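You operate a simulated robot arm through the tools that you are given. There is no shell and no other tool. Be economical: measure what you need, move in short steps, check, and stop when the job is done.

Carry out the task below with a simulated two-armed robot. There is one attempt and no reset: what you move stays moved.

TASK
Fit the white nozzle and prime the filler into the green weigh boat.
Fine: boat in the middle seat of the slide; spill nothing; slide it out and put the boat in the steel tray; leave the dial and the grey nozzle.

It is judged by the outcome, as a careful person would: the job done as asked, and still so three seconds after it is handed in. It fails if anything else is knocked over, pushed out of place, dropped, spilled or broken.

THE ROBOT
Two 7-joint arms with three-finger grippers on one trunk, on a base that drives. Base frame: it is fixed to the floor where the robot stands at the start and does not move with it; the origin is under the middle of the robot, x ahead of it, y to its left, z up; the surface under the hand at the start is at about z = 900. Units: mm, rad, N and s.
The left shoulder is at the start at [70, 146, 1337], the right one opposite. With the tool pointing down near the work surface each hand reaches from about 100 to 660 mm from the robot's upright axis, wherever it stands, measured 20 degrees to its own side. Places, roughly: middle seat of the filler slide [500, 100, 900]; nozzle socket of the filler [500, -100, 1100]; portion dial [600, -300, 1000]; steel tray [600, 400, 900]. Payload 2.2 kg a hand.
Tool frame (each hand has its own): the origin (TCP) lies between the finger pads and is the grasp point; the fingertips stand 28 mm ahead of it; z points along the fingers, y is the line along which they close. Largest opening 102 mm; the body of the gripper starts 71 mm behind the TCP.
Orientation is that of the tool frame in the base frame, as [roll, pitch, yaw] about the fixed x, y, z axes, in that order (R = Rz(yaw) Ry(pitch) Rx(roll)). With the fingers straight down and closing along the base's y, the tool's x points along the base's -x, its y along +y and its z along -z.

THE INTERFACE
- The arms move only by the tool servo_tool. It takes "left_plan", "right_plan" or both (then of equal length, played together; a hand with none holds still); each is a list of rows, each an object (a shift or turn left out is 0, a gripper value left out holds the last) with "offset": the shift along the tool's x, y, z in units of 150 mm (1.0 is 150 mm), a list of three; "turn": the turn, a rotation vector about the tool's x, y, z in units of 60 degrees (1.0 is 60 degrees), a list of three; "fingers": the closure, from 0 (fully open) to 1 (shut). In form: [{"offset": [dx, dy, dz], "turn": [rx, ry, rz], "fingers": fingers}, ...]. A call has 1 to 12 rows; each row is the pose to reach, as a shift and turn from the pose commanded when the call began, along the tool's axes at that moment. A call with a number of a shift or a turn outside -1 to 1 is refused whole. A row lasts 0.2 s, in which the tool goes at most 50 mm and 0.15 rad; a call with a longer step from one row to the next is refused whole, and so is a gripper value outside its range. A pose out of reach is approached as far as the arm can. The call stops where the force on the tool passes 90 N (or 10 N more than at its start, if that is more) or the arm is blocked; 0.2 s more then pass. The fingers move at their own pace and stop on an object; they squeeze with about 40 N. The grip force told is the motor's: it shows also when the fingers shut on nothing. Time passes only in rows, and 0.2 s behind the last, so rows that repeat a pose let the fingers close. The reply holds the time, the measured pose of the TCP, the force on the tool along the base axes, the opening and the grip force, in the units named above and with some noise, with the torque about the TCP (base axes, N m) and any sound that the robot's microphone picked up.
- Cameras (640 x 400 px; columns grow to the right, rows downward): "scene" is now at [139.9, -18.9, 1573.8]; the picture's right is [-0.24, -0.97, 0.00], its down [-0.49, 0.12, -0.86] and it looks along [0.84, -0.20, -0.51] (base axes); focal length 214 px, centre (320, 200). "left" rides on the left gripper at [72, 38, -86] in its tool frame; the picture's right is [-0.46, 0.89, 0.00], its down [-0.60, -0.32, -0.73] and it looks along [-0.65, -0.34, 0.68] (tool axes); focal length 256 px, centre (320, 200). "right" rides on the right gripper at [69, 44, -86] in its tool frame; the picture's right is [-0.53, 0.85, 0.00], its down [-0.58, -0.36, -0.73] and it looks along [-0.62, -0.39, 0.68] (tool axes); focal length 256 px, centre (320, 200). There is no depth. A picture from a camera that has moved, and an enlarged one, comes with that camera's place and axes in the base frame and with its lens.
- get_image(camera): a new picture of that camera. The clock stands still meanwhile.
- raise_lower(by): slides the trunk up (or, below 0, down) by that many mm; the arms and the scene camera ride with it, the base frame stays. It gives what a move gives, with no picture.
- roll_base(legs): drives the robot by 1 to 6 legs, each [ahead, left, turn to the left] in mm, mm and rad, along the robot's own axes; the way and the turn of a leg run together, so that a leg with both is an arc; at most 1500 mm and 3.142 rad a leg. The arms and the cameras ride along, it lands a little off, and it stops where it bumps. It gives what a move gives.
- aim_head(pan, tilt): turns the head with the scene camera to pan (to the left, within 1.501 rad either way) and tilt (down, from -0.506 to 1.204), counted from straight ahead of the robot. It gives what a move gives.
- enlarge(camera, box): a new picture of the part [left, top, right, bottom] of that camera's present view, enlarged. The clock stands still meanwhile.
- sign_off(): hands the job in; it is judged then, once.

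Go step by step. Nothing tells you exact positions but the pictures and the camera data: compare them with the known pose of the tool, close in by small moves and look again before you grip or let go. The budget is 120 turns and 108 pictures, counting those below and the enlarged ones. Unless the task says otherwise, let go and move clear before handing in, and close with one line.

The tools are called after "Request:" as name(argument=value, ...) on one line, values as JSON. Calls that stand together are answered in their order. servo_tool: Moves the arms, as the interface text tells. Its arguments: {"type":"object","properties":{"left_plan":{"type":"array","items":{"type":"object","properties":{"offset":{"type":"array","items":{"type":"number"}},"turn":{"type":"array","items":{"type":"number"}},"fingers":{"type":"number"}}}},"right_plan":{"type":"array","items":{"type":"object","properties":{"offset":{"type":"array","items":{"type":"number"}},"turn":{"type":"array","items":{"type":"number"}},"fingers":{"type":"number"}}}}},"required":[]} The other tools are called the same way: raise_lower (by) slides the trunk up or down; roll_base (legs) drives the base; aim_head (pan, tilt) turns the head that bears the scene camera; get_image (camera) takes a picture; enlarge (camera, box) takes an enlarged picture of a part of a camera's view; sign_off () hands the job in.

At the start:

```text
t: 0.0
left_position: [394.7, 121.4, 1514.8]
left_tcp_rot: [3.142, -0.001, 3.139]
left_wrist_force: [-0.2, -0.1, 0.4]
left_wrist_torque: [0.0, -0.02, 0.0]
left_finger_gap: 102.0
left_grip_force: 0.1
right_position: [352.1, -217.5, 1492.2]
right_tcp_rot: [-3.141, 0.0, 3.14]
right_wrist_force: [-0.6, 0.2, -0.1]
right_wrist_torque: [0.01, 0.02, 0.0]
right_finger_gap: 102.1
right_grip_force: 0.0
trunk travel left (down, up): [-875.0, 65.0]
robot x, y, heading: [-1.1, -0.6, 0.0]
head pan, tilt: [-0.239, 0.531]
```

scene: 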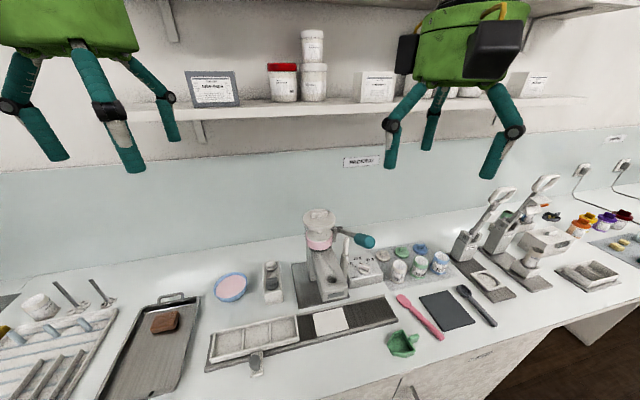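
right: 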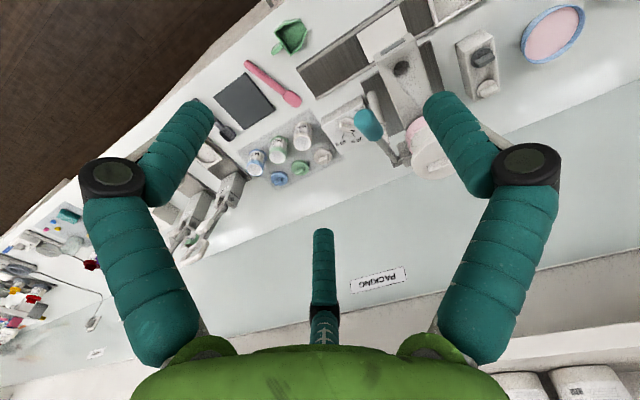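
left: 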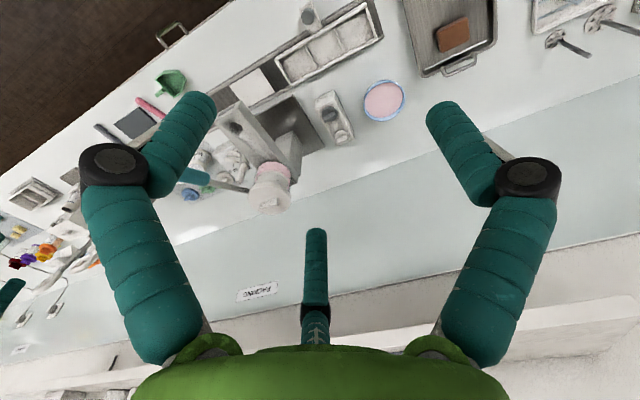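

I see the filler with a teal-handled lever in the middle, the slide with a tray of seats, a green boat at front right, and the steel tray to the left. I'll enlarge the view for detail.

Request:
enlarge(camera="scene", box=[200, 190, 460, 390])

Request:
enlarge(camera="scene", box=[300, 200, 460, 300])

Request:
enlarge(camera="right", box=[180, 0, 500, 200])

Request:
enlarge(camera="left", box=[100, 0, 420, 220])

```text
2.00 times, centred on (330, 290) of scene
camera zoom: at [139.9, -18.9, 1573.8], right [-0.24, -0.97, 0.0], down [-0.49, 0.12, -0.86], along [0.84, -0.2, -0.51], focal length 429 px, centre (300, 20)
```

zoom: 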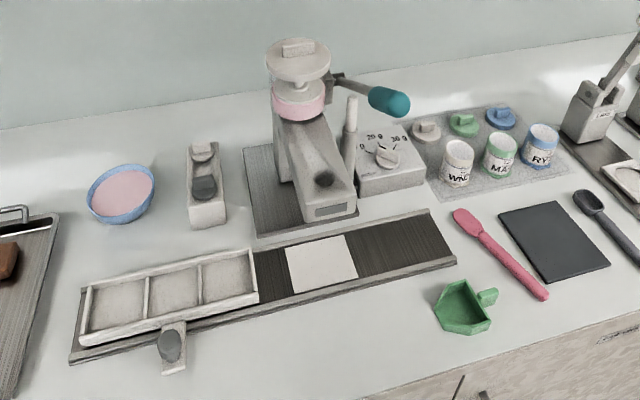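

```text
4.00 times, centred on (380, 250) of scene
camera zoom: at [139.9, -18.9, 1573.8], right [-0.24, -0.97, 0.0], down [-0.49, 0.12, -0.86], along [0.84, -0.2, -0.51], focal length 858 px, centre (80, 0)
```

zoom: 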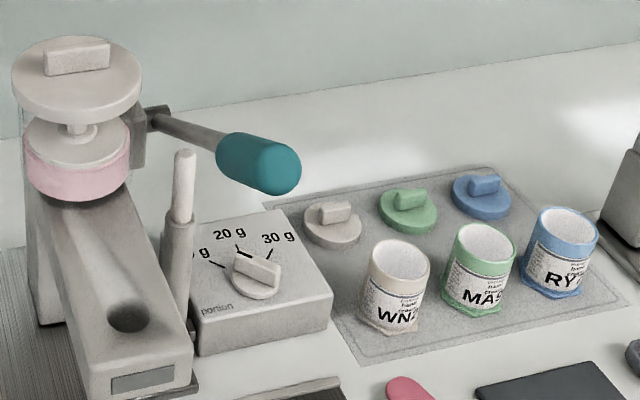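

```text
2.00 times, centred on (340, 100) of right
camera zoom: at [282.0, -172.5, 1577.4], right [0.53, 0.85, 0.0], down [0.58, -0.36, 0.73], along [0.62, -0.39, -0.68], focal length 512 px, centre (280, 400)
```

zoom: 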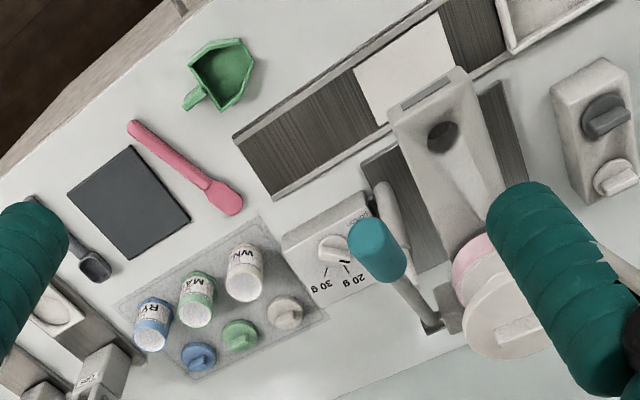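

```text
1.82 times, centred on (260, 110) of left
camera zoom: at [322.9, 159.1, 1601.0], right [0.46, 0.89, 0.0], down [0.6, -0.32, 0.73], along [0.65, -0.34, -0.68], focal length 465 px, centre (429, 364)
```

zoom: 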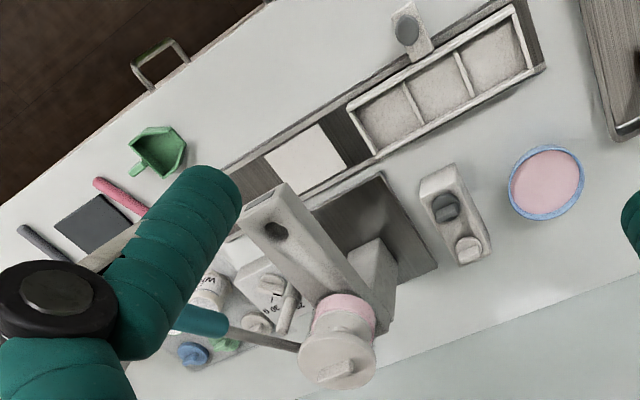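

The stand between bowl and filler holds a grey nozzle in front and a white one behind, and the filler arm has a socket hole near its end over the slide rail. I'll lower the trunk somewhat and look at the nozzles with the left hand camera.

Request:
raise_lower(by=-150)

Request:
servo_tool(left_plan=[{"offset": [-0.2, -0.05, 0.2]}, {"offset": [-0.4, -0.1, 0.4]}, {"offset": [-0.55, -0.1, 0.6]}, {"offset": [-0.6, -0.1, 0.8]}, {"offset": [-0.6, -0.1, 1.0]}])

Request:
get_image(camera="left")

Request:
get_image(camera="scene")

```text
t: 1.8
left_position: [394.7, 120.0, 1364.3]
left_tcp_rot: [3.141, -0.001, 3.14]
left_wrist_force: [-0.8, 0.2, 0.2]
left_wrist_torque: [-0.03, -0.03, -0.03]
left_finger_gap: 102.1
left_grip_force: 0.0
right_position: [351.0, -215.7, 1340.2]
right_tcp_rot: [3.141, 0.001, 3.141]
right_wrist_force: [0.4, 0.4, 0.1]
right_wrist_torque: [0.01, 0.01, -0.02]
right_finger_gap: 102.0
right_grip_force: 0.1
trunk travel left (down, up): [-725.0, 215.0]
robot x, y, heading: [3.2, -0.4, 0.001]
head pan, tilt: [-0.239, 0.531]
```

```text
t: 3.0
left_position: [484.7, 106.8, 1215.2]
left_tcp_rot: [3.141, -0.001, 3.141]
left_wrist_force: [0.0, 0.8, 0.4]
left_wrist_torque: [0.02, 0.0, 0.01]
left_finger_gap: 102.2
left_grip_force: 0.1
right_position: [352.7, -215.2, 1340.7]
right_tcp_rot: [-3.142, 0.0, 3.141]
right_wrist_force: [-0.2, 0.2, -0.3]
right_wrist_torque: [-0.04, 0.02, 0.03]
right_finger_gap: 101.9
right_grip_force: 0.2
trunk travel left (down, up): [-725.0, 215.0]
robot x, y, heading: [3.3, 0.0, -0.005]
head pan, tilt: [-0.239, 0.531]
```

```text
100 pictures are left
camera left: at [411.9, 144.8, 1301.1], right [0.47, 0.89, 0.0], down [0.6, -0.32, 0.73], along [0.65, -0.34, -0.68], focal length 256 px, centre (320, 200)
```

left: 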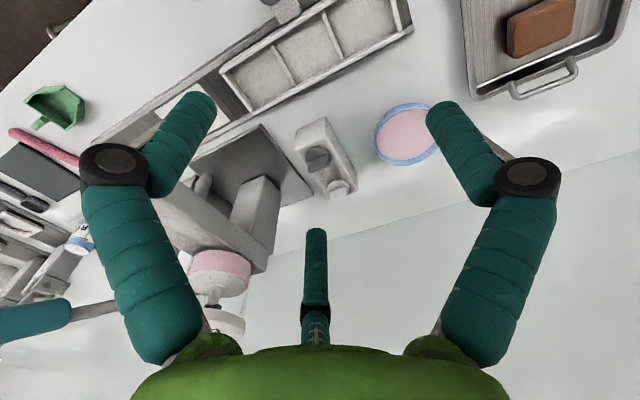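

```text
99 pictures are left
camera scene: at [140.9, -18.6, 1423.8], right [-0.24, -0.97, 0.0], down [-0.49, 0.12, -0.86], along [0.84, -0.2, -0.51], focal length 214 px, centre (320, 200)
```

scene: 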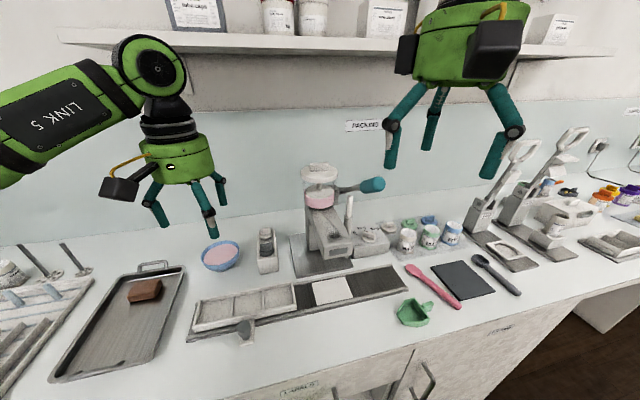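

Next I look closely at the stand, and at the filler arm.

Request:
enlarge(camera="left", box=[270, 100, 390, 215])

Request:
enlarge(camera="scene", box=[240, 150, 400, 280])

```text
3.48 times, centred on (330, 158) of left
camera zoom: at [411.9, 144.8, 1301.1], right [0.47, 0.89, 0.0], down [0.6, -0.32, 0.73], along [0.65, -0.34, -0.68], focal length 890 px, centre (285, 348)
```

zoom: 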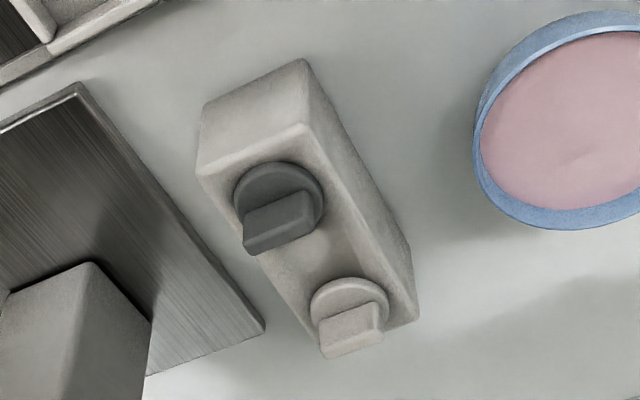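

```text
3.08 times, centred on (320, 215) of scene
camera zoom: at [140.9, -18.6, 1423.8], right [-0.24, -0.97, 0.0], down [-0.49, 0.12, -0.86], along [0.84, -0.2, -0.51], focal length 660 px, centre (320, 154)
```

zoom: 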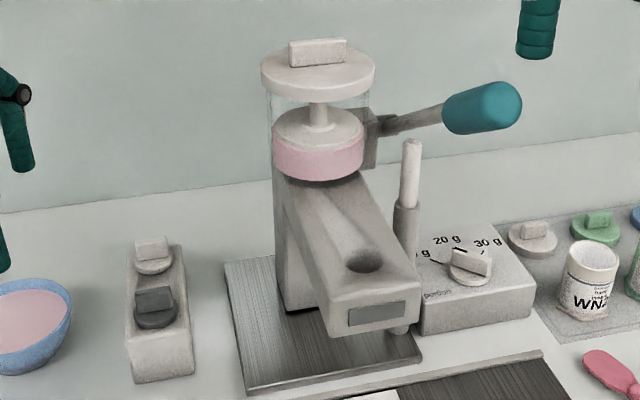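

The white nozzle's tab triangulates to about [706, 27, 993], a bit past reach, so I need to move forward. I'll look down to see the counter edge clearance first.

Request:
aim_head(pan=0.0, tilt=1.2)

Request:
get_image(camera="scene")

```text
t: 4.0
left_position: [483.0, 106.7, 1216.3]
left_tcp_rot: [-3.141, 0.0, 3.141]
left_wrist_force: [-1.7, -0.9, 0.5]
left_wrist_torque: [-0.01, 0.01, 0.01]
left_finger_gap: 101.8
left_grip_force: 0.0
right_position: [351.8, -216.1, 1340.8]
right_tcp_rot: [-3.141, 0.001, -3.141]
right_wrist_force: [-1.4, 0.0, 0.1]
right_wrist_torque: [0.0, -0.01, 0.01]
right_finger_gap: 102.0
right_grip_force: 0.1
trunk travel left (down, up): [-725.0, 215.0]
robot x, y, heading: [0.9, 0.7, -0.003]
head pan, tilt: [0.0, 1.201]
```

```text
96 pictures are left
camera scene: at [108.3, 2.5, 1373.0], right [0.0, -1.0, 0.0], down [-0.93, 0.0, -0.36], along [0.36, 0.0, -0.93], focal length 214 px, centre (320, 200)
```

scene: 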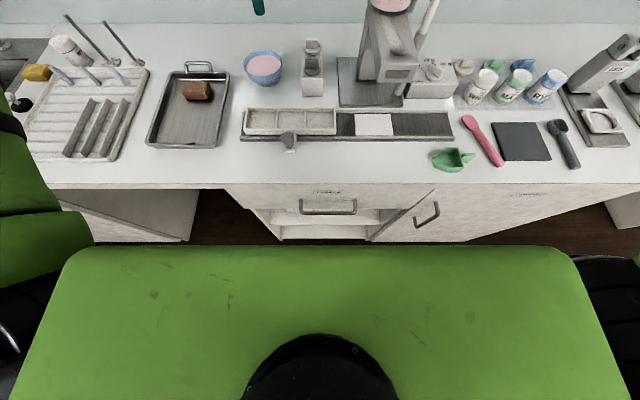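

The counter edge is about x=330, and the trunk front looks well short of it, so I'll drive 90 mm forward.

Request:
roll_base(legs=[[90, 0, 0]])

Request:
aim_head(pan=-0.1, tilt=0.75)

Request:
get_image(camera="scene")

```text
t: 5.1
left_position: [548.4, 105.9, 1211.2]
left_tcp_rot: [3.141, -0.009, -3.141]
left_wrist_force: [1.5, -0.6, 0.0]
left_wrist_torque: [0.05, 0.09, 0.0]
left_finger_gap: 102.0
left_grip_force: 0.0
right_position: [419.2, -217.0, 1338.6]
right_tcp_rot: [-3.141, -0.007, -3.141]
right_wrist_force: [0.7, -0.6, -0.7]
right_wrist_torque: [-0.02, 0.13, -0.04]
right_finger_gap: 102.1
right_grip_force: 0.0
trunk travel left (down, up): [-725.0, 215.0]
robot x, y, heading: [57.9, 2.5, 0.002]
head pan, tilt: [0.0, 1.201]
stopped in leg 1: the robot was blocked; the commanded pose is now the measured one
```

```text
t: 6.0
left_position: [540.5, 107.4, 1215.7]
left_tcp_rot: [-3.141, -0.002, -3.139]
left_wrist_force: [-0.3, 0.4, -0.1]
left_wrist_torque: [0.02, -0.02, 0.03]
left_finger_gap: 102.0
left_grip_force: 0.0
right_position: [410.3, -216.9, 1341.9]
right_tcp_rot: [3.141, 0.0, 3.141]
right_wrist_force: [-0.1, 0.6, 0.1]
right_wrist_torque: [0.01, -0.01, 0.03]
right_finger_gap: 101.9
right_grip_force: 0.1
trunk travel left (down, up): [-725.0, 215.0]
robot x, y, heading: [58.8, -3.3, -0.0]
head pan, tilt: [-0.099, 0.75]
```

```text
95 pictures are left
camera scene: at [191.3, -5.5, 1404.8], right [-0.1, -1.0, 0.0], down [-0.68, 0.07, -0.73], along [0.73, -0.07, -0.68], focal length 214 px, centre (320, 200)
```

scene: 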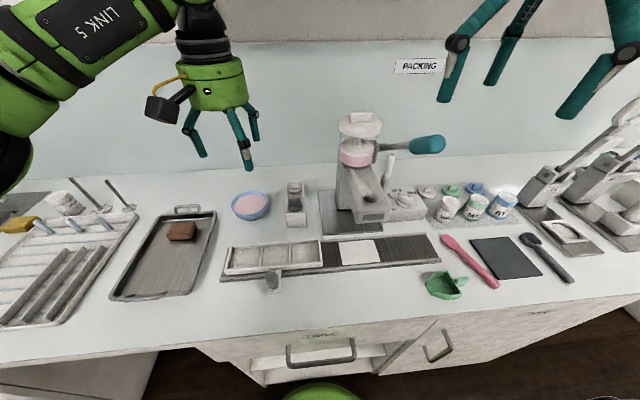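

The base stopped against the cabinet at x≈58, with nothing visibly disturbed. I'll bring the left hand nearer the nozzle stand for a close look.

Request:
servo_tool(left_plan=[{"offset": [-0.15, -0.15, 0.15]}, {"offset": [-0.3, -0.3, 0.3]}, {"offset": [-0.467, -0.43, 0.5]}, {"offset": [-0.467, -0.43, 0.7]}, {"offset": [-0.467, -0.43, 0.7]}])

Request:
enlarge(camera="left", box=[240, 80, 480, 230])

Request:
enlarge(camera="scene", box=[240, 150, 400, 250])

```text
t: 7.2
left_position: [612.2, 42.4, 1110.7]
left_tcp_rot: [3.141, -0.001, -3.139]
left_wrist_force: [-0.1, -0.5, -0.3]
left_wrist_torque: [0.04, -0.06, 0.01]
left_finger_gap: 101.9
left_grip_force: 0.0
right_position: [410.4, -216.0, 1341.0]
right_tcp_rot: [3.14, 0.0, 3.141]
right_wrist_force: [-0.3, -0.8, 0.3]
right_wrist_torque: [-0.02, 0.0, 0.0]
right_finger_gap: 101.7
right_grip_force: 0.0
trunk travel left (down, up): [-725.0, 215.0]
robot x, y, heading: [60.6, 0.4, 0.006]
head pan, tilt: [-0.099, 0.75]
```

```text
2.67 times, centred on (360, 155) of left
camera zoom: at [539.9, 80.7, 1196.7], right [0.46, 0.89, 0.0], down [0.6, -0.32, 0.73], along [0.65, -0.34, -0.68], focal length 683 px, centre (213, 320)
```

zoom: 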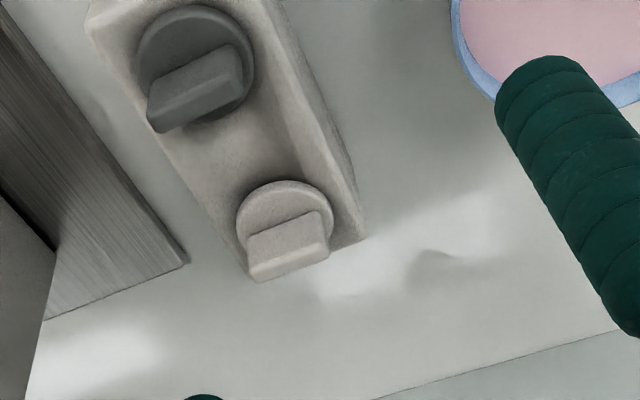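

```text
4.00 times, centred on (320, 200) of scene
camera zoom: at [192.3, -5.6, 1404.8], right [-0.1, -1.0, 0.0], down [-0.68, 0.07, -0.73], along [0.73, -0.07, -0.68], focal length 858 px, centre (320, 200)
```

zoom: 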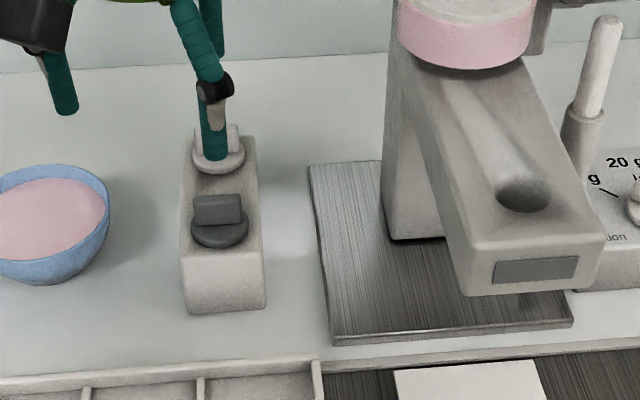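

The white tab's top is near [715, 24, 997], about 32 mm long along y. I'll move above it with the fingers partly closed and check.

Request:
servo_tool(left_plan=[{"offset": [-0.25, -0.05, 0.1], "fingers": 0.3}, {"offset": [-0.5, -0.1, 0.2]}, {"offset": [-0.687, -0.129, 0.3]}, {"offset": [-0.687, -0.129, 0.3]}])

Request:
get_image(camera="left")

Request:
enlarge(camera="scene", box=[240, 150, 400, 250])

```text
t: 8.2
left_position: [678.3, 38.1, 1058.4]
left_tcp_rot: [-3.141, 0.002, 3.141]
left_wrist_force: [0.5, 0.4, -0.3]
left_wrist_torque: [0.01, 0.0, 0.03]
left_finger_gap: 71.5
left_grip_force: 0.1
left hand out of reach, approached as far as the arm can: row 2, 3, 4
right_position: [411.9, -216.6, 1341.1]
right_tcp_rot: [-3.141, -0.004, 3.141]
right_wrist_force: [1.4, -0.6, -0.3]
right_wrist_torque: [0.02, 0.03, 0.01]
right_finger_gap: 102.0
right_grip_force: 0.1
trunk travel left (down, up): [-725.0, 215.0]
robot x, y, heading: [56.7, 5.0, 0.004]
head pan, tilt: [-0.099, 0.75]
```

```text
92 pictures are left
camera left: at [605.6, 76.6, 1145.8], right [0.46, 0.89, 0.0], down [0.6, -0.32, 0.73], along [0.65, -0.34, -0.68], focal length 256 px, centre (320, 200)
```

left: 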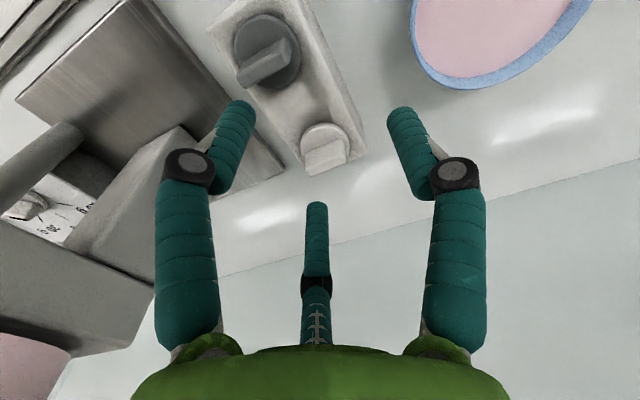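

```text
4.00 times, centred on (320, 200) of scene
camera zoom: at [193.7, -5.5, 1404.6], right [-0.1, -1.0, 0.0], down [-0.68, 0.07, -0.73], along [0.73, -0.07, -0.68], focal length 858 px, centre (320, 200)
```

zoom: 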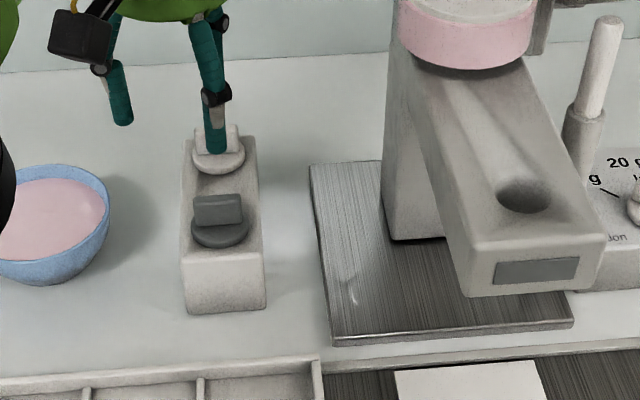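

The arm falls ~40 mm short with a vertical tool. Tilting the fingers forward about y keeps the pads square to the tab's ends, so I'll tilt ~0.3 rad and see.

Request:
servo_tool(left_plan=[{"turn": [0, -0.14, 0]}, {"turn": [0, -0.28, 0]}, {"turn": [0, -0.28, 0]}])

Request:
get_image(camera="left")

```text
t: 9.0
left_position: [678.8, 38.6, 1059.2]
left_tcp_rot: [3.141, 0.293, -3.139]
left_wrist_force: [0.9, -0.1, -1.0]
left_wrist_torque: [0.01, 0.02, -0.01]
left_finger_gap: 71.2
left_grip_force: 0.1
right_position: [412.2, -217.6, 1340.1]
right_tcp_rot: [-3.142, -0.001, 3.141]
right_wrist_force: [0.4, 0.2, 0.1]
right_wrist_torque: [-0.01, -0.01, 0.01]
right_finger_gap: 101.9
right_grip_force: 0.1
trunk travel left (down, up): [-725.0, 215.0]
robot x, y, heading: [58.2, -0.8, 0.005]
head pan, tilt: [-0.099, 0.75]
```

```text
90 pictures are left
camera left: at [583.5, 76.8, 1121.2], right [0.44, 0.89, 0.13], down [0.37, -0.32, 0.87], along [0.82, -0.34, -0.47], focal length 256 px, centre (320, 200)
```

left: 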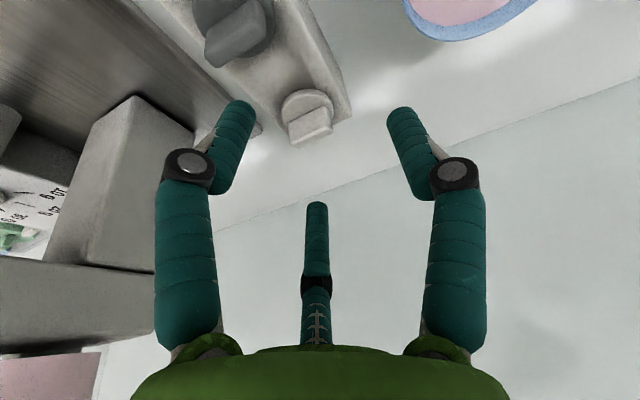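

Good, the tilt was accepted. I now estimate the tab at [709, 26, 997]; closing in partway, then checking.

Request:
servo_tool(left_plan=[{"offset": [-0.03, -0.05, 0.1]}, {"offset": [-0.05, -0.084, 0.22]}, {"offset": [-0.05, -0.084, 0.22]}])

Request:
get_image(camera="left")

Request:
enlarge(camera="scene", box=[250, 160, 330, 210])

```text
t: 9.8
left_position: [694.3, 27.5, 1031.9]
left_tcp_rot: [3.141, 0.294, -3.141]
left_wrist_force: [0.1, 0.4, -0.3]
left_wrist_torque: [-0.01, 0.01, 0.0]
left_finger_gap: 71.7
left_grip_force: 0.1
right_position: [410.7, -216.0, 1340.9]
right_tcp_rot: [3.141, -0.002, -3.141]
right_wrist_force: [-0.6, 0.9, -0.5]
right_wrist_torque: [-0.01, -0.02, 0.0]
right_finger_gap: 102.1
right_grip_force: 0.1
trunk travel left (down, up): [-725.0, 215.0]
robot x, y, heading: [56.9, -5.6, 0.001]
head pan, tilt: [-0.099, 0.75]
```

```text
89 pictures are left
camera left: at [599.2, 65.4, 1092.9], right [0.44, 0.89, 0.13], down [0.37, -0.32, 0.87], along [0.82, -0.34, -0.47], focal length 256 px, centre (320, 200)
```

left: 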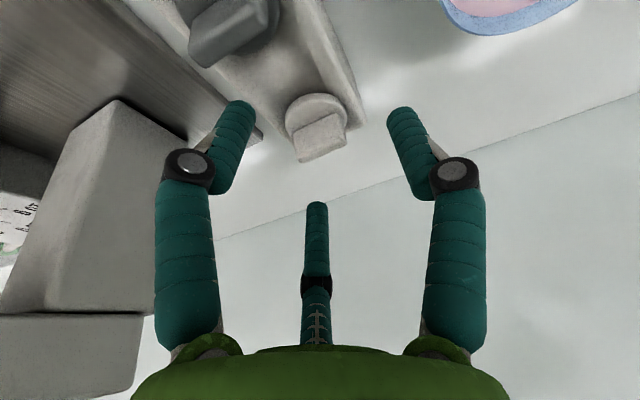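

```text
8.00 times, centred on (290, 185) of scene
camera zoom: at [192.8, -4.7, 1404.7], right [-0.1, -1.0, 0.0], down [-0.68, 0.07, -0.73], along [0.73, -0.07, -0.68], focal length 1716 px, centre (560, 320)
```

zoom: 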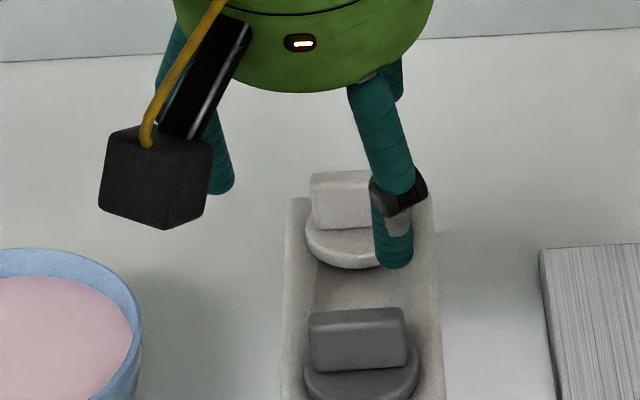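

Alignment looks right (tab centred within a few mm). Advancing 17 mm along the fingers and closing.

Request:
servo_tool(left_plan=[{"offset": [0, 0.005, 0.06]}, {"offset": [0, 0.005, 0.113]}, {"offset": [0, 0.005, 0.113], "fingers": 1}, {"offset": [0, 0.005, 0.113], "fingers": 1}, {"offset": [0, 0.005, 0.113], "fingers": 1}])

Request:
get_image(camera="left")

Request:
enlarge(camera="scene", box=[250, 160, 330, 210])

```text
t: 11.0
left_position: [696.9, 28.7, 1014.0]
left_tcp_rot: [3.141, 0.291, -3.138]
left_wrist_force: [0.3, 0.1, 0.2]
left_wrist_torque: [0.0, -0.04, -0.03]
left_finger_gap: 2.0
left_grip_force: 31.3
right_position: [410.6, -217.2, 1340.5]
right_tcp_rot: [-3.14, 0.0, 3.14]
right_wrist_force: [0.6, 0.0, -1.0]
right_wrist_torque: [0.01, 0.02, -0.03]
right_finger_gap: 102.1
right_grip_force: 0.0
trunk travel left (down, up): [-725.0, 215.0]
robot x, y, heading: [57.7, -2.8, 0.002]
head pan, tilt: [-0.099, 0.75]
```

```text
87 pictures are left
camera left: at [603.2, 66.5, 1076.0], right [0.44, 0.89, 0.13], down [0.37, -0.32, 0.87], along [0.82, -0.34, -0.47], focal length 256 px, centre (320, 200)
```

left: 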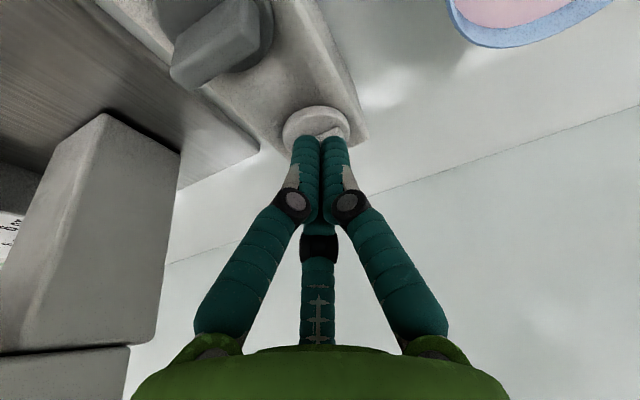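

```text
8.00 times, centred on (290, 185) of scene
camera zoom: at [192.9, -5.5, 1404.7], right [-0.1, -1.0, 0.0], down [-0.68, 0.07, -0.73], along [0.73, -0.07, -0.68], focal length 1716 px, centre (560, 320)
```

zoom: 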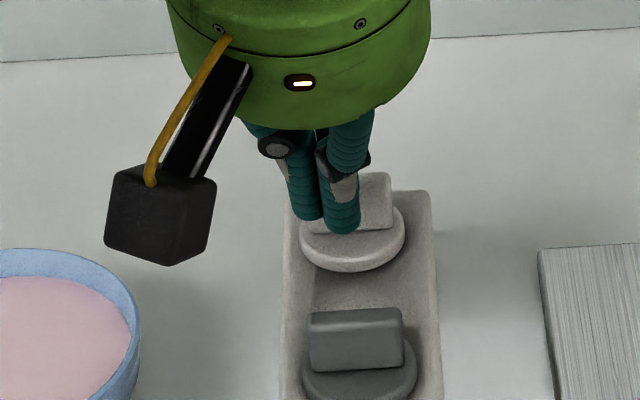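

The fingers shut just above and in front of the tab; the flange actually sits lower (top ≈ z 970). I'll open, go ~13 mm deeper, and re-check before gripping.

Request:
servo_tool(left_plan=[{"fingers": 0.35}, {"fingers": 0.35}, {"fingers": 0.35}, {"offset": [-0.013, 0, 0.04], "fingers": 0.35}, {"offset": [-0.013, 0, 0.08], "fingers": 0.35}, {"offset": [-0.013, 0, 0.08], "fingers": 0.35}])

Request:
get_image(camera="left")

Request:
enlarge(camera="scene", box=[250, 160, 330, 210])

```text
t: 12.4
left_position: [703.4, 29.2, 1004.5]
left_tcp_rot: [-3.141, 0.294, -3.14]
left_wrist_force: [-0.3, -1.1, 0.1]
left_wrist_torque: [0.01, -0.03, 0.01]
left_finger_gap: 66.0
left_grip_force: 0.0
right_position: [410.2, -216.5, 1340.4]
right_tcp_rot: [-3.141, -0.001, 3.14]
right_wrist_force: [0.5, -0.2, -1.1]
right_wrist_torque: [-0.02, -0.01, 0.01]
right_finger_gap: 101.9
right_grip_force: 0.1
trunk travel left (down, up): [-725.0, 215.0]
robot x, y, heading: [55.5, 0.7, 0.007]
head pan, tilt: [-0.099, 0.75]
```

```text
85 pictures are left
camera left: at [609.2, 67.1, 1065.7], right [0.44, 0.89, 0.13], down [0.37, -0.32, 0.87], along [0.82, -0.34, -0.47], focal length 256 px, centre (320, 200)
```

left: 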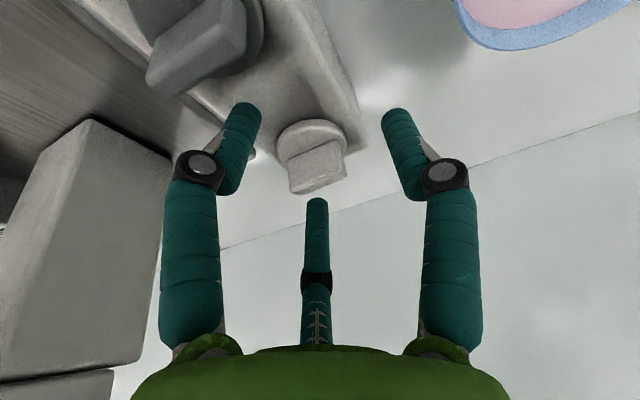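

```text
8.00 times, centred on (290, 185) of scene
camera zoom: at [192.8, -5.5, 1404.7], right [-0.1, -1.0, 0.0], down [-0.68, 0.07, -0.73], along [0.73, -0.07, -0.68], focal length 1716 px, centre (560, 320)
```

zoom: 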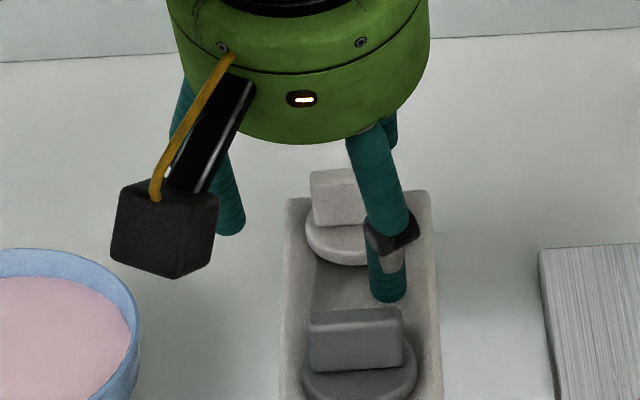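

The nozzle hasn't moved. I'll shift 6 mm further forward and 3 mm right, then close.

Request:
servo_tool(left_plan=[{"offset": [-0.04, -0.023, 0.005], "fingers": 0.35}, {"offset": [-0.04, -0.023, 0.005], "fingers": 0.35}, {"offset": [-0.04, -0.023, 0.005], "fingers": 0.8}, {"offset": [-0.04, -0.023, 0.005], "fingers": 1}, {"offset": [-0.04, -0.023, 0.005], "fingers": 1}])

Request:
get_image(camera="left")

Request:
enlarge(camera="scene", box=[250, 160, 330, 210])

```text
t: 13.6
left_position: [708.8, 27.8, 1003.8]
left_tcp_rot: [3.142, 0.296, -3.136]
left_wrist_force: [3.4, 5.9, 6.0]
left_wrist_torque: [0.18, 0.04, 0.05]
left_finger_gap: 14.8
left_grip_force: 40.2
right_position: [410.7, -215.2, 1341.8]
right_tcp_rot: [-3.141, 0.0, 3.14]
right_wrist_force: [-0.1, 0.0, 0.3]
right_wrist_torque: [0.01, 0.0, 0.01]
right_finger_gap: 101.7
right_grip_force: 0.0
trunk travel left (down, up): [-725.0, 215.0]
robot x, y, heading: [59.6, -0.4, 0.0]
head pan, tilt: [-0.099, 0.75]
```

```text
83 pictures are left
camera left: at [615.3, 65.3, 1066.1], right [0.44, 0.89, 0.14], down [0.37, -0.32, 0.88], along [0.82, -0.34, -0.46], focal length 256 px, centre (320, 200)
```

left: 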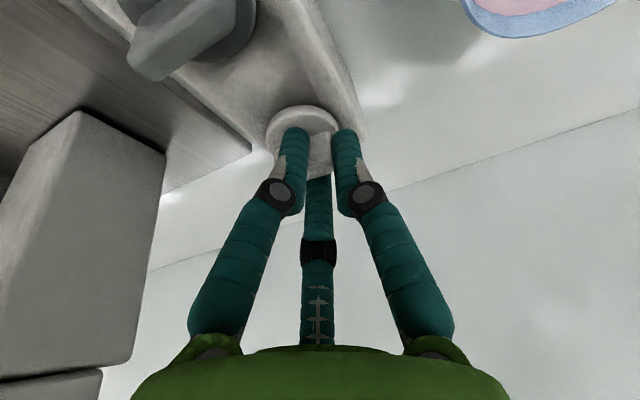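

```text
8.00 times, centred on (290, 185) of scene
camera zoom: at [192.7, -4.1, 1404.8], right [-0.1, -1.0, 0.0], down [-0.68, 0.07, -0.73], along [0.73, -0.07, -0.68], focal length 1716 px, centre (560, 320)
```

zoom: 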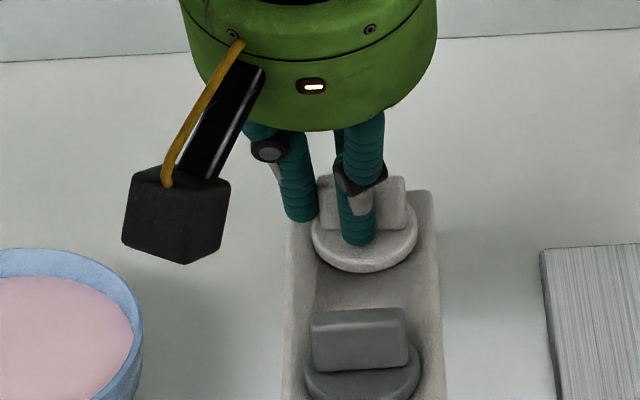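

The hand behaves like a three-jaw: jaws front, back and end now hold the tab (gap 14.8, 40 N). I'll lift gently straight up and check it holds.

Request:
servo_tool(left_plan=[{"offset": [-0.019, 0, -0.064], "fingers": 1}, {"offset": [-0.039, 0, -0.128], "fingers": 1}, {"offset": [-0.058, 0, -0.191], "fingers": 1}, {"offset": [-0.058, 0, -0.191], "fingers": 1}])

Request:
get_image(camera="left")

Request:
enlarge(camera="scene", box=[250, 150, 330, 210])

```text
t: 14.6
left_position: [708.6, 27.9, 1033.7]
left_tcp_rot: [-3.141, 0.291, -3.14]
left_wrist_force: [-4.5, 4.9, -3.0]
left_wrist_torque: [0.46, 0.41, 0.07]
left_finger_gap: 14.3
left_grip_force: 40.0
right_position: [411.4, -215.7, 1340.7]
right_tcp_rot: [-3.139, -0.001, 3.141]
right_wrist_force: [0.5, 0.4, 0.1]
right_wrist_torque: [0.01, 0.0, 0.02]
right_finger_gap: 102.1
right_grip_force: 0.1
trunk travel left (down, up): [-725.0, 215.0]
robot x, y, heading: [56.2, -0.6, -0.0]
head pan, tilt: [-0.099, 0.75]
```

```text
81 pictures are left
camera left: at [614.9, 65.8, 1096.3], right [0.44, 0.89, 0.13], down [0.37, -0.32, 0.87], along [0.82, -0.34, -0.47], focal length 256 px, centre (320, 200)
```

left: 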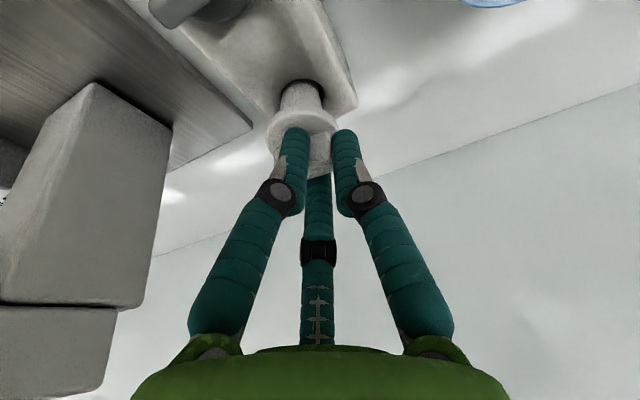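

```text
6.67 times, centred on (290, 180) of scene
camera zoom: at [192.6, -3.9, 1404.7], right [-0.1, -1.0, 0.0], down [-0.68, 0.07, -0.73], along [0.73, -0.07, -0.68], focal length 1430 px, centre (520, 333)
```

zoom: 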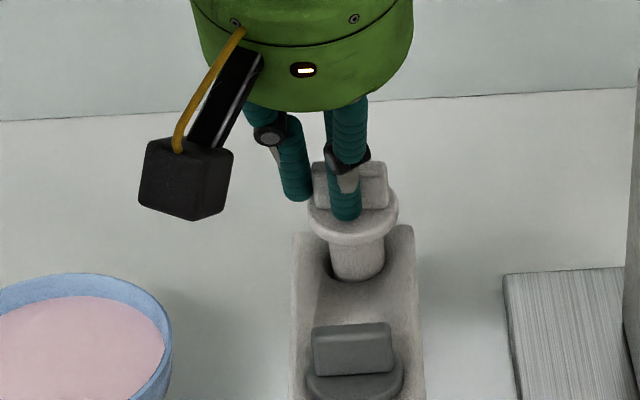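

It lifts with the nozzle upright. Continuing straight up.

Request:
servo_tool(left_plan=[{"offset": [-0.03, 0, -0.1], "fingers": 1}, {"offset": [-0.06, 0, -0.2], "fingers": 1}, {"offset": [-0.09, 0, -0.3], "fingers": 1}, {"offset": [-0.116, 0, -0.383], "fingers": 1}, {"offset": [-0.116, 0, -0.383], "fingers": 1}])

Request:
get_image(camera="left")

Request:
enlarge(camera="scene", box=[240, 130, 336, 190])

```text
t: 15.8
left_position: [710.1, 27.6, 1095.3]
left_tcp_rot: [-3.141, 0.291, -3.14]
left_wrist_force: [-0.5, 0.7, -0.7]
left_wrist_torque: [0.0, 0.04, 0.01]
left_finger_gap: 11.7
left_grip_force: 39.0
right_position: [411.6, -217.0, 1341.4]
right_tcp_rot: [-3.141, -0.002, -3.141]
right_wrist_force: [0.0, 0.4, -0.5]
right_wrist_torque: [-0.04, -0.01, -0.04]
right_finger_gap: 102.1
right_grip_force: 0.1
trunk travel left (down, up): [-725.0, 215.0]
robot x, y, heading: [59.4, 0.9, -0.001]
head pan, tilt: [-0.099, 0.75]
```

```text
79 pictures are left
camera left: at [615.8, 65.3, 1157.1], right [0.44, 0.89, 0.13], down [0.37, -0.32, 0.87], along [0.82, -0.34, -0.47], focal length 256 px, centre (320, 200)
```

left: 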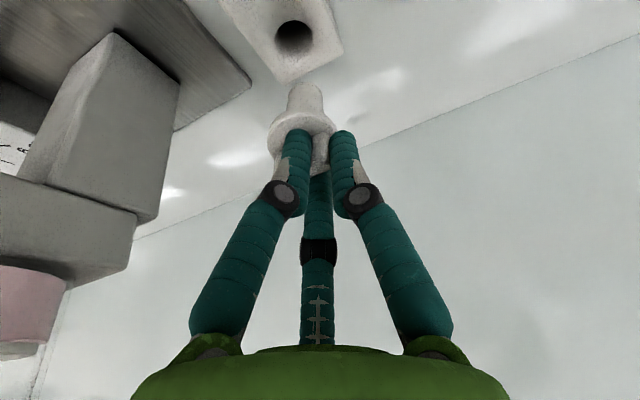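

```text
6.67 times, centred on (288, 160) of scene
camera zoom: at [193.4, -5.6, 1404.7], right [-0.1, -1.0, 0.0], down [-0.68, 0.07, -0.73], along [0.73, -0.07, -0.68], focal length 1430 px, centre (533, 467)
```

zoom: 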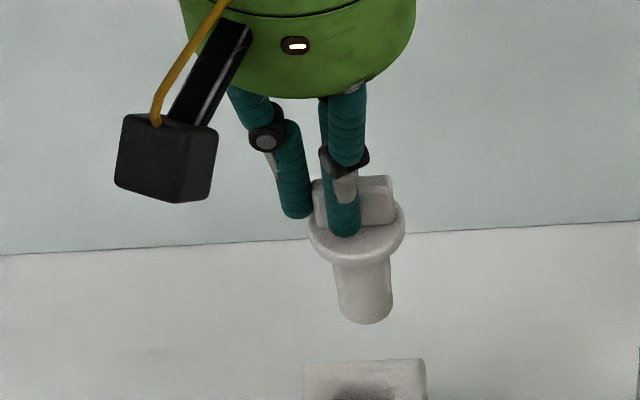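

The nozzle is out, nearly upright. The socket triangulates to [501, −137, 1110]. I'll bring the nozzle back and up, and move the right hand aside while turning its camera toward the filler.

Request:
servo_tool(left_plan=[{"offset": [0.115, 0, -0.115], "fingers": 1}, {"offset": [0.23, 0, -0.23]}, {"offset": [0.345, 0, -0.345]}, {"offset": [0.46, 0, -0.46]}, {"offset": [0.575, 0, -0.575]}, {"offset": [0.69, 0, -0.69]}, {"offset": [0.803, 0, -0.8]}, {"offset": [0.803, 0, -0.8]}], right_plan=[{"offset": [0, -0.14, 0], "turn": [0, 0, -0.14]}, {"offset": [0, -0.28, 0], "turn": [0, 0, -0.28]}, {"offset": [0, -0.42, 0], "turn": [0, 0, -0.42]}, {"offset": [0, -0.56, 0], "turn": [0, 0, -0.56]}, {"offset": [0, -0.7, 0], "turn": [0, 0, -0.7]}, {"offset": [0, -0.85, 0], "turn": [0, 0, -0.84]}, {"offset": [0, -1, 0], "turn": [0, 0, -0.98]}, {"offset": [0, -1, 0], "turn": [0, 0, -1]}])

Request:
get_image(camera="right")

Request:
get_image(camera="scene")

```text
t: 17.6
left_position: [559.1, 25.3, 1175.6]
left_tcp_rot: [3.141, 0.292, -3.138]
left_wrist_force: [0.6, 0.7, -0.1]
left_wrist_torque: [-0.01, 0.04, -0.01]
left_finger_gap: 11.7
left_grip_force: 38.4
right_position: [362.4, -230.5, 1259.4]
right_tcp_rot: [-3.141, 0.0, -2.094]
right_wrist_force: [0.8, -1.0, 1.2]
right_wrist_torque: [0.01, 0.01, 0.0]
right_finger_gap: 102.3
right_grip_force: 0.1
right hand out of reach, approached as far as the arm can: row 4, 5, 6, 7, 8
trunk travel left (down, up): [-725.0, 215.0]
robot x, y, heading: [61.5, -1.7, -0.001]
head pan, tilt: [-0.099, 0.75]
```

```text
77 pictures are left
camera right: at [288.3, -268.8, 1345.1], right [-0.46, 0.89, 0.0], down [0.6, 0.32, 0.73], along [0.65, 0.34, -0.68], focal length 256 px, centre (320, 200)
```

right: 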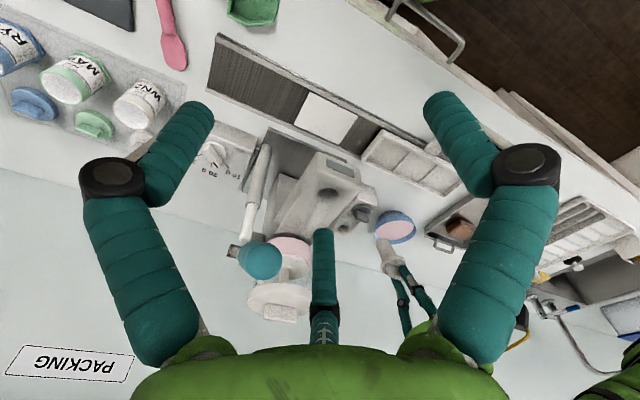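

```text
76 pictures are left
camera scene: at [194.1, -5.5, 1404.6], right [-0.1, -1.0, 0.0], down [-0.68, 0.07, -0.73], along [0.73, -0.07, -0.68], focal length 214 px, centre (320, 200)
```

scene: 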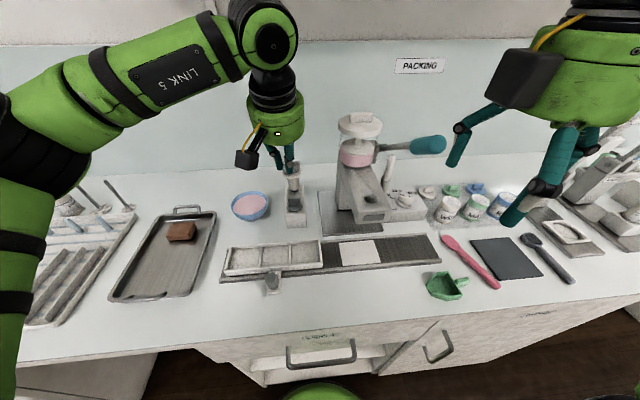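

The right hand drifted down due to reach; I'll shift it 100 mm right for clearance, and bring the left toward the socket in two stages.

Request:
servo_tool(right_plan=[{"offset": [0.15, -0.085, 0]}, {"offset": [0.3, -0.17, 0]}, {"offset": [0.45, -0.25, 0]}, {"offset": [0.577, -0.333, 0]}, {"offset": [0.577, -0.333, 0]}])

Request:
servo_tool(left_plan=[{"offset": [0.05, 0, -0.115], "fingers": 1}, {"offset": [0.15, -0.1, -0.25]}, {"offset": [0.25, -0.3, -0.4]}, {"offset": [0.3, -0.5, -0.45]}, {"offset": [0.33, -0.6, -0.506]}, {"offset": [0.33, -0.6, -0.506]}])

Request:
get_image(camera="right")

Request:
get_image(camera="scene")

```text
t: 18.8
left_position: [559.4, 24.9, 1175.0]
left_tcp_rot: [-3.14, 0.293, -3.139]
left_wrist_force: [0.0, 0.8, 0.3]
left_wrist_torque: [0.0, 0.01, 0.01]
left_finger_gap: 11.6
left_grip_force: 38.5
right_position: [336.7, -257.1, 1231.0]
right_tcp_rot: [-3.141, -0.001, -2.094]
right_wrist_force: [0.6, 0.9, 0.4]
right_wrist_torque: [-0.01, 0.0, 0.01]
right_finger_gap: 102.1
right_grip_force: 0.1
right hand out of reach, approached as far as the arm can: row 1, 2, 3, 4, 5
trunk travel left (down, up): [-725.0, 215.0]
robot x, y, heading: [57.8, 0.6, 0.005]
head pan, tilt: [-0.099, 0.75]
```

```text
t: 20.2
left_position: [489.4, -62.4, 1233.3]
left_tcp_rot: [-3.141, 0.291, -3.139]
left_wrist_force: [0.1, -0.3, -1.0]
left_wrist_torque: [-0.01, 0.01, 0.01]
left_finger_gap: 11.8
left_grip_force: 39.1
right_position: [337.2, -257.0, 1230.9]
right_tcp_rot: [-3.141, 0.0, -2.094]
right_wrist_force: [0.2, -0.2, 0.9]
right_wrist_torque: [-0.06, 0.01, 0.02]
right_finger_gap: 101.8
right_grip_force: 0.0
trunk travel left (down, up): [-725.0, 215.0]
robot x, y, heading: [63.6, 2.6, 0.001]
head pan, tilt: [-0.099, 0.75]
```

```text
75 pictures are left
camera right: at [262.8, -293.9, 1317.7], right [-0.46, 0.89, 0.0], down [0.6, 0.32, 0.73], along [0.65, 0.34, -0.68], focal length 256 px, centre (320, 200)
```

right: 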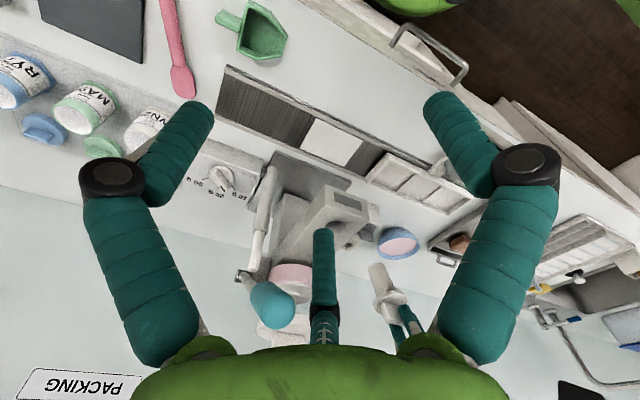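

```text
74 pictures are left
camera scene: at [193.2, -5.1, 1404.7], right [-0.1, -1.0, 0.0], down [-0.68, 0.07, -0.73], along [0.73, -0.07, -0.68], focal length 214 px, centre (320, 200)
```

scene: 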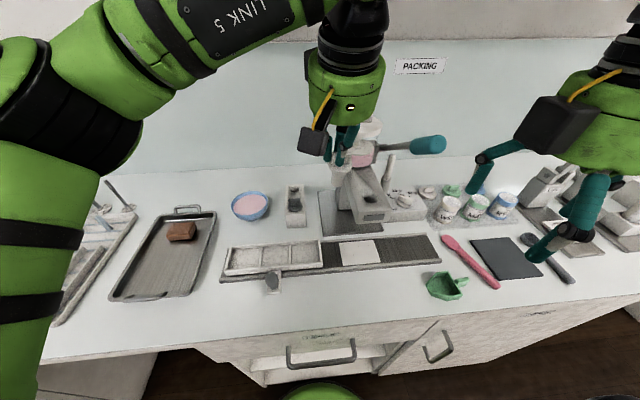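

The nozzle hangs vertical. Moving it another 62 mm right toward the socket and checking with the left camera.

Request:
servo_tool(left_plan=[{"offset": [0, -0.15, 0], "fingers": 1}, {"offset": [0, -0.3, 0]}, {"offset": [0, -0.43, 0]}, {"offset": [0, -0.43, 0]}])

Request:
get_image(camera="left")

Request:
enlarge(camera="scene", box=[310, 120, 430, 225])

Request:
enlarge(camera="right", box=[230, 170, 430, 330])

```text
t: 21.2
left_position: [490.9, -125.9, 1232.5]
left_tcp_rot: [-3.141, 0.294, -3.139]
left_wrist_force: [-0.3, 0.2, 0.2]
left_wrist_torque: [-0.04, 0.01, -0.02]
left_finger_gap: 11.7
left_grip_force: 38.4
right_position: [336.2, -256.9, 1232.2]
right_tcp_rot: [-3.141, -0.001, -2.094]
right_wrist_force: [-1.0, 0.0, 0.3]
right_wrist_torque: [0.01, -0.02, 0.01]
right_finger_gap: 101.9
right_grip_force: 0.0
trunk travel left (down, up): [-725.0, 215.0]
robot x, y, heading: [56.7, 1.1, 0.003]
head pan, tilt: [-0.099, 0.75]
```

```text
73 pictures are left
camera left: at [397.4, -89.2, 1294.8], right [0.44, 0.89, 0.13], down [0.37, -0.32, 0.87], along [0.82, -0.34, -0.47], focal length 256 px, centre (320, 200)
```

left: 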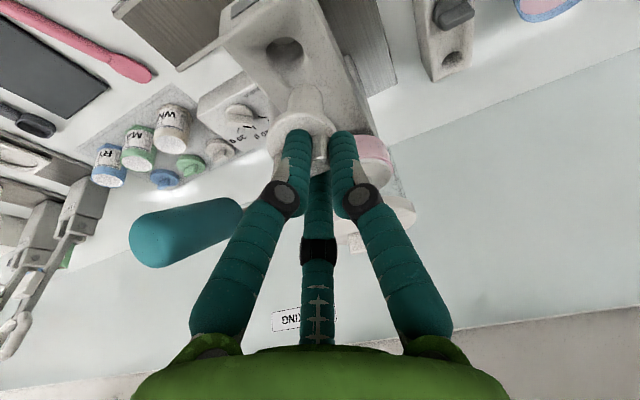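

```text
3.81 times, centred on (370, 172) of scene
camera zoom: at [193.2, -5.2, 1404.7], right [-0.1, -1.0, 0.0], down [-0.68, 0.07, -0.73], along [0.73, -0.07, -0.68], focal length 817 px, centre (130, 305)
```

zoom: 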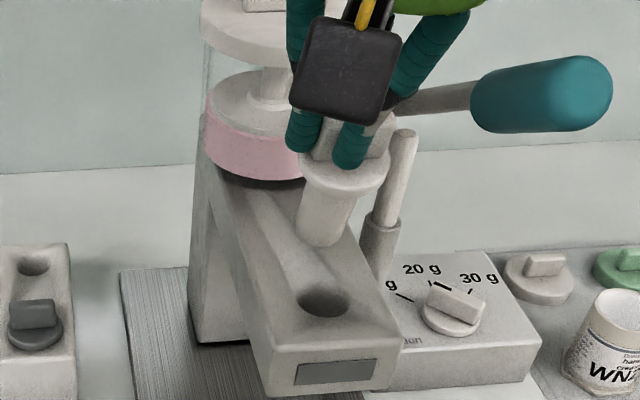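

```text
2.50 times, centred on (330, 250) of right
camera zoom: at [262.9, -294.0, 1317.7], right [-0.46, 0.89, 0.0], down [0.6, 0.32, 0.73], along [0.65, 0.34, -0.68], focal length 640 px, centre (295, 75)
```

zoom: 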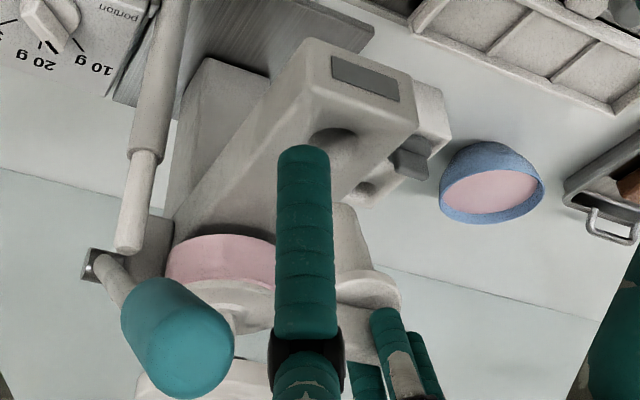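

I need a closer view of the nozzle's tilt and its offset from the hole.

Request:
enlarge(camera="scene", box=[375, 150, 423, 210])

Request:
enlarge(camera="left", box=[240, 20, 368, 180])

```text
6.67 times, centred on (399, 180) of scene
camera zoom: at [193.2, -5.2, 1404.7], right [-0.1, -1.0, 0.0], down [-0.68, 0.07, -0.73], along [0.73, -0.07, -0.68], focal length 1430 px, centre (-207, 333)
```

zoom: 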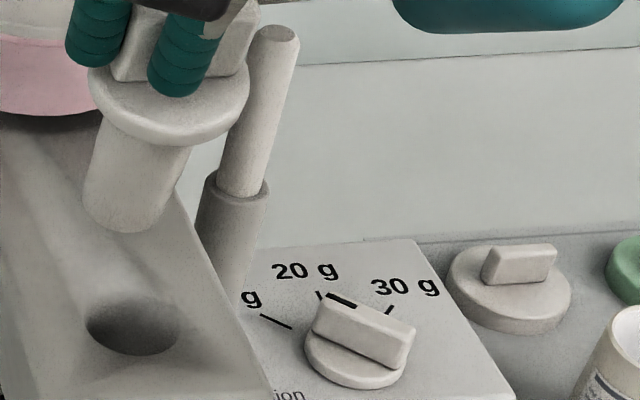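

```text
2.50 times, centred on (304, 100) of left
camera zoom: at [397.4, -89.2, 1294.8], right [0.44, 0.89, 0.13], down [0.37, -0.32, 0.87], along [0.82, -0.34, -0.47], focal length 640 px, centre (360, 450)
```

zoom: 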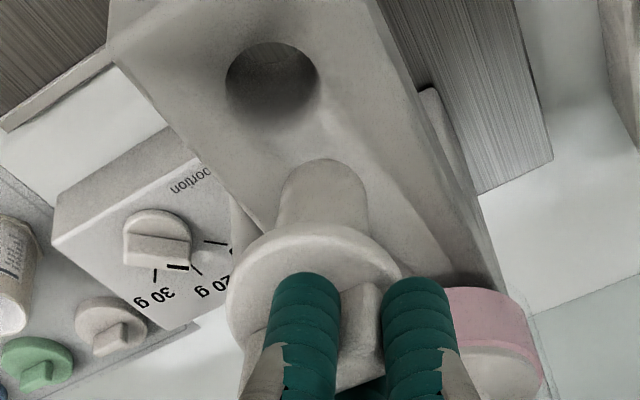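

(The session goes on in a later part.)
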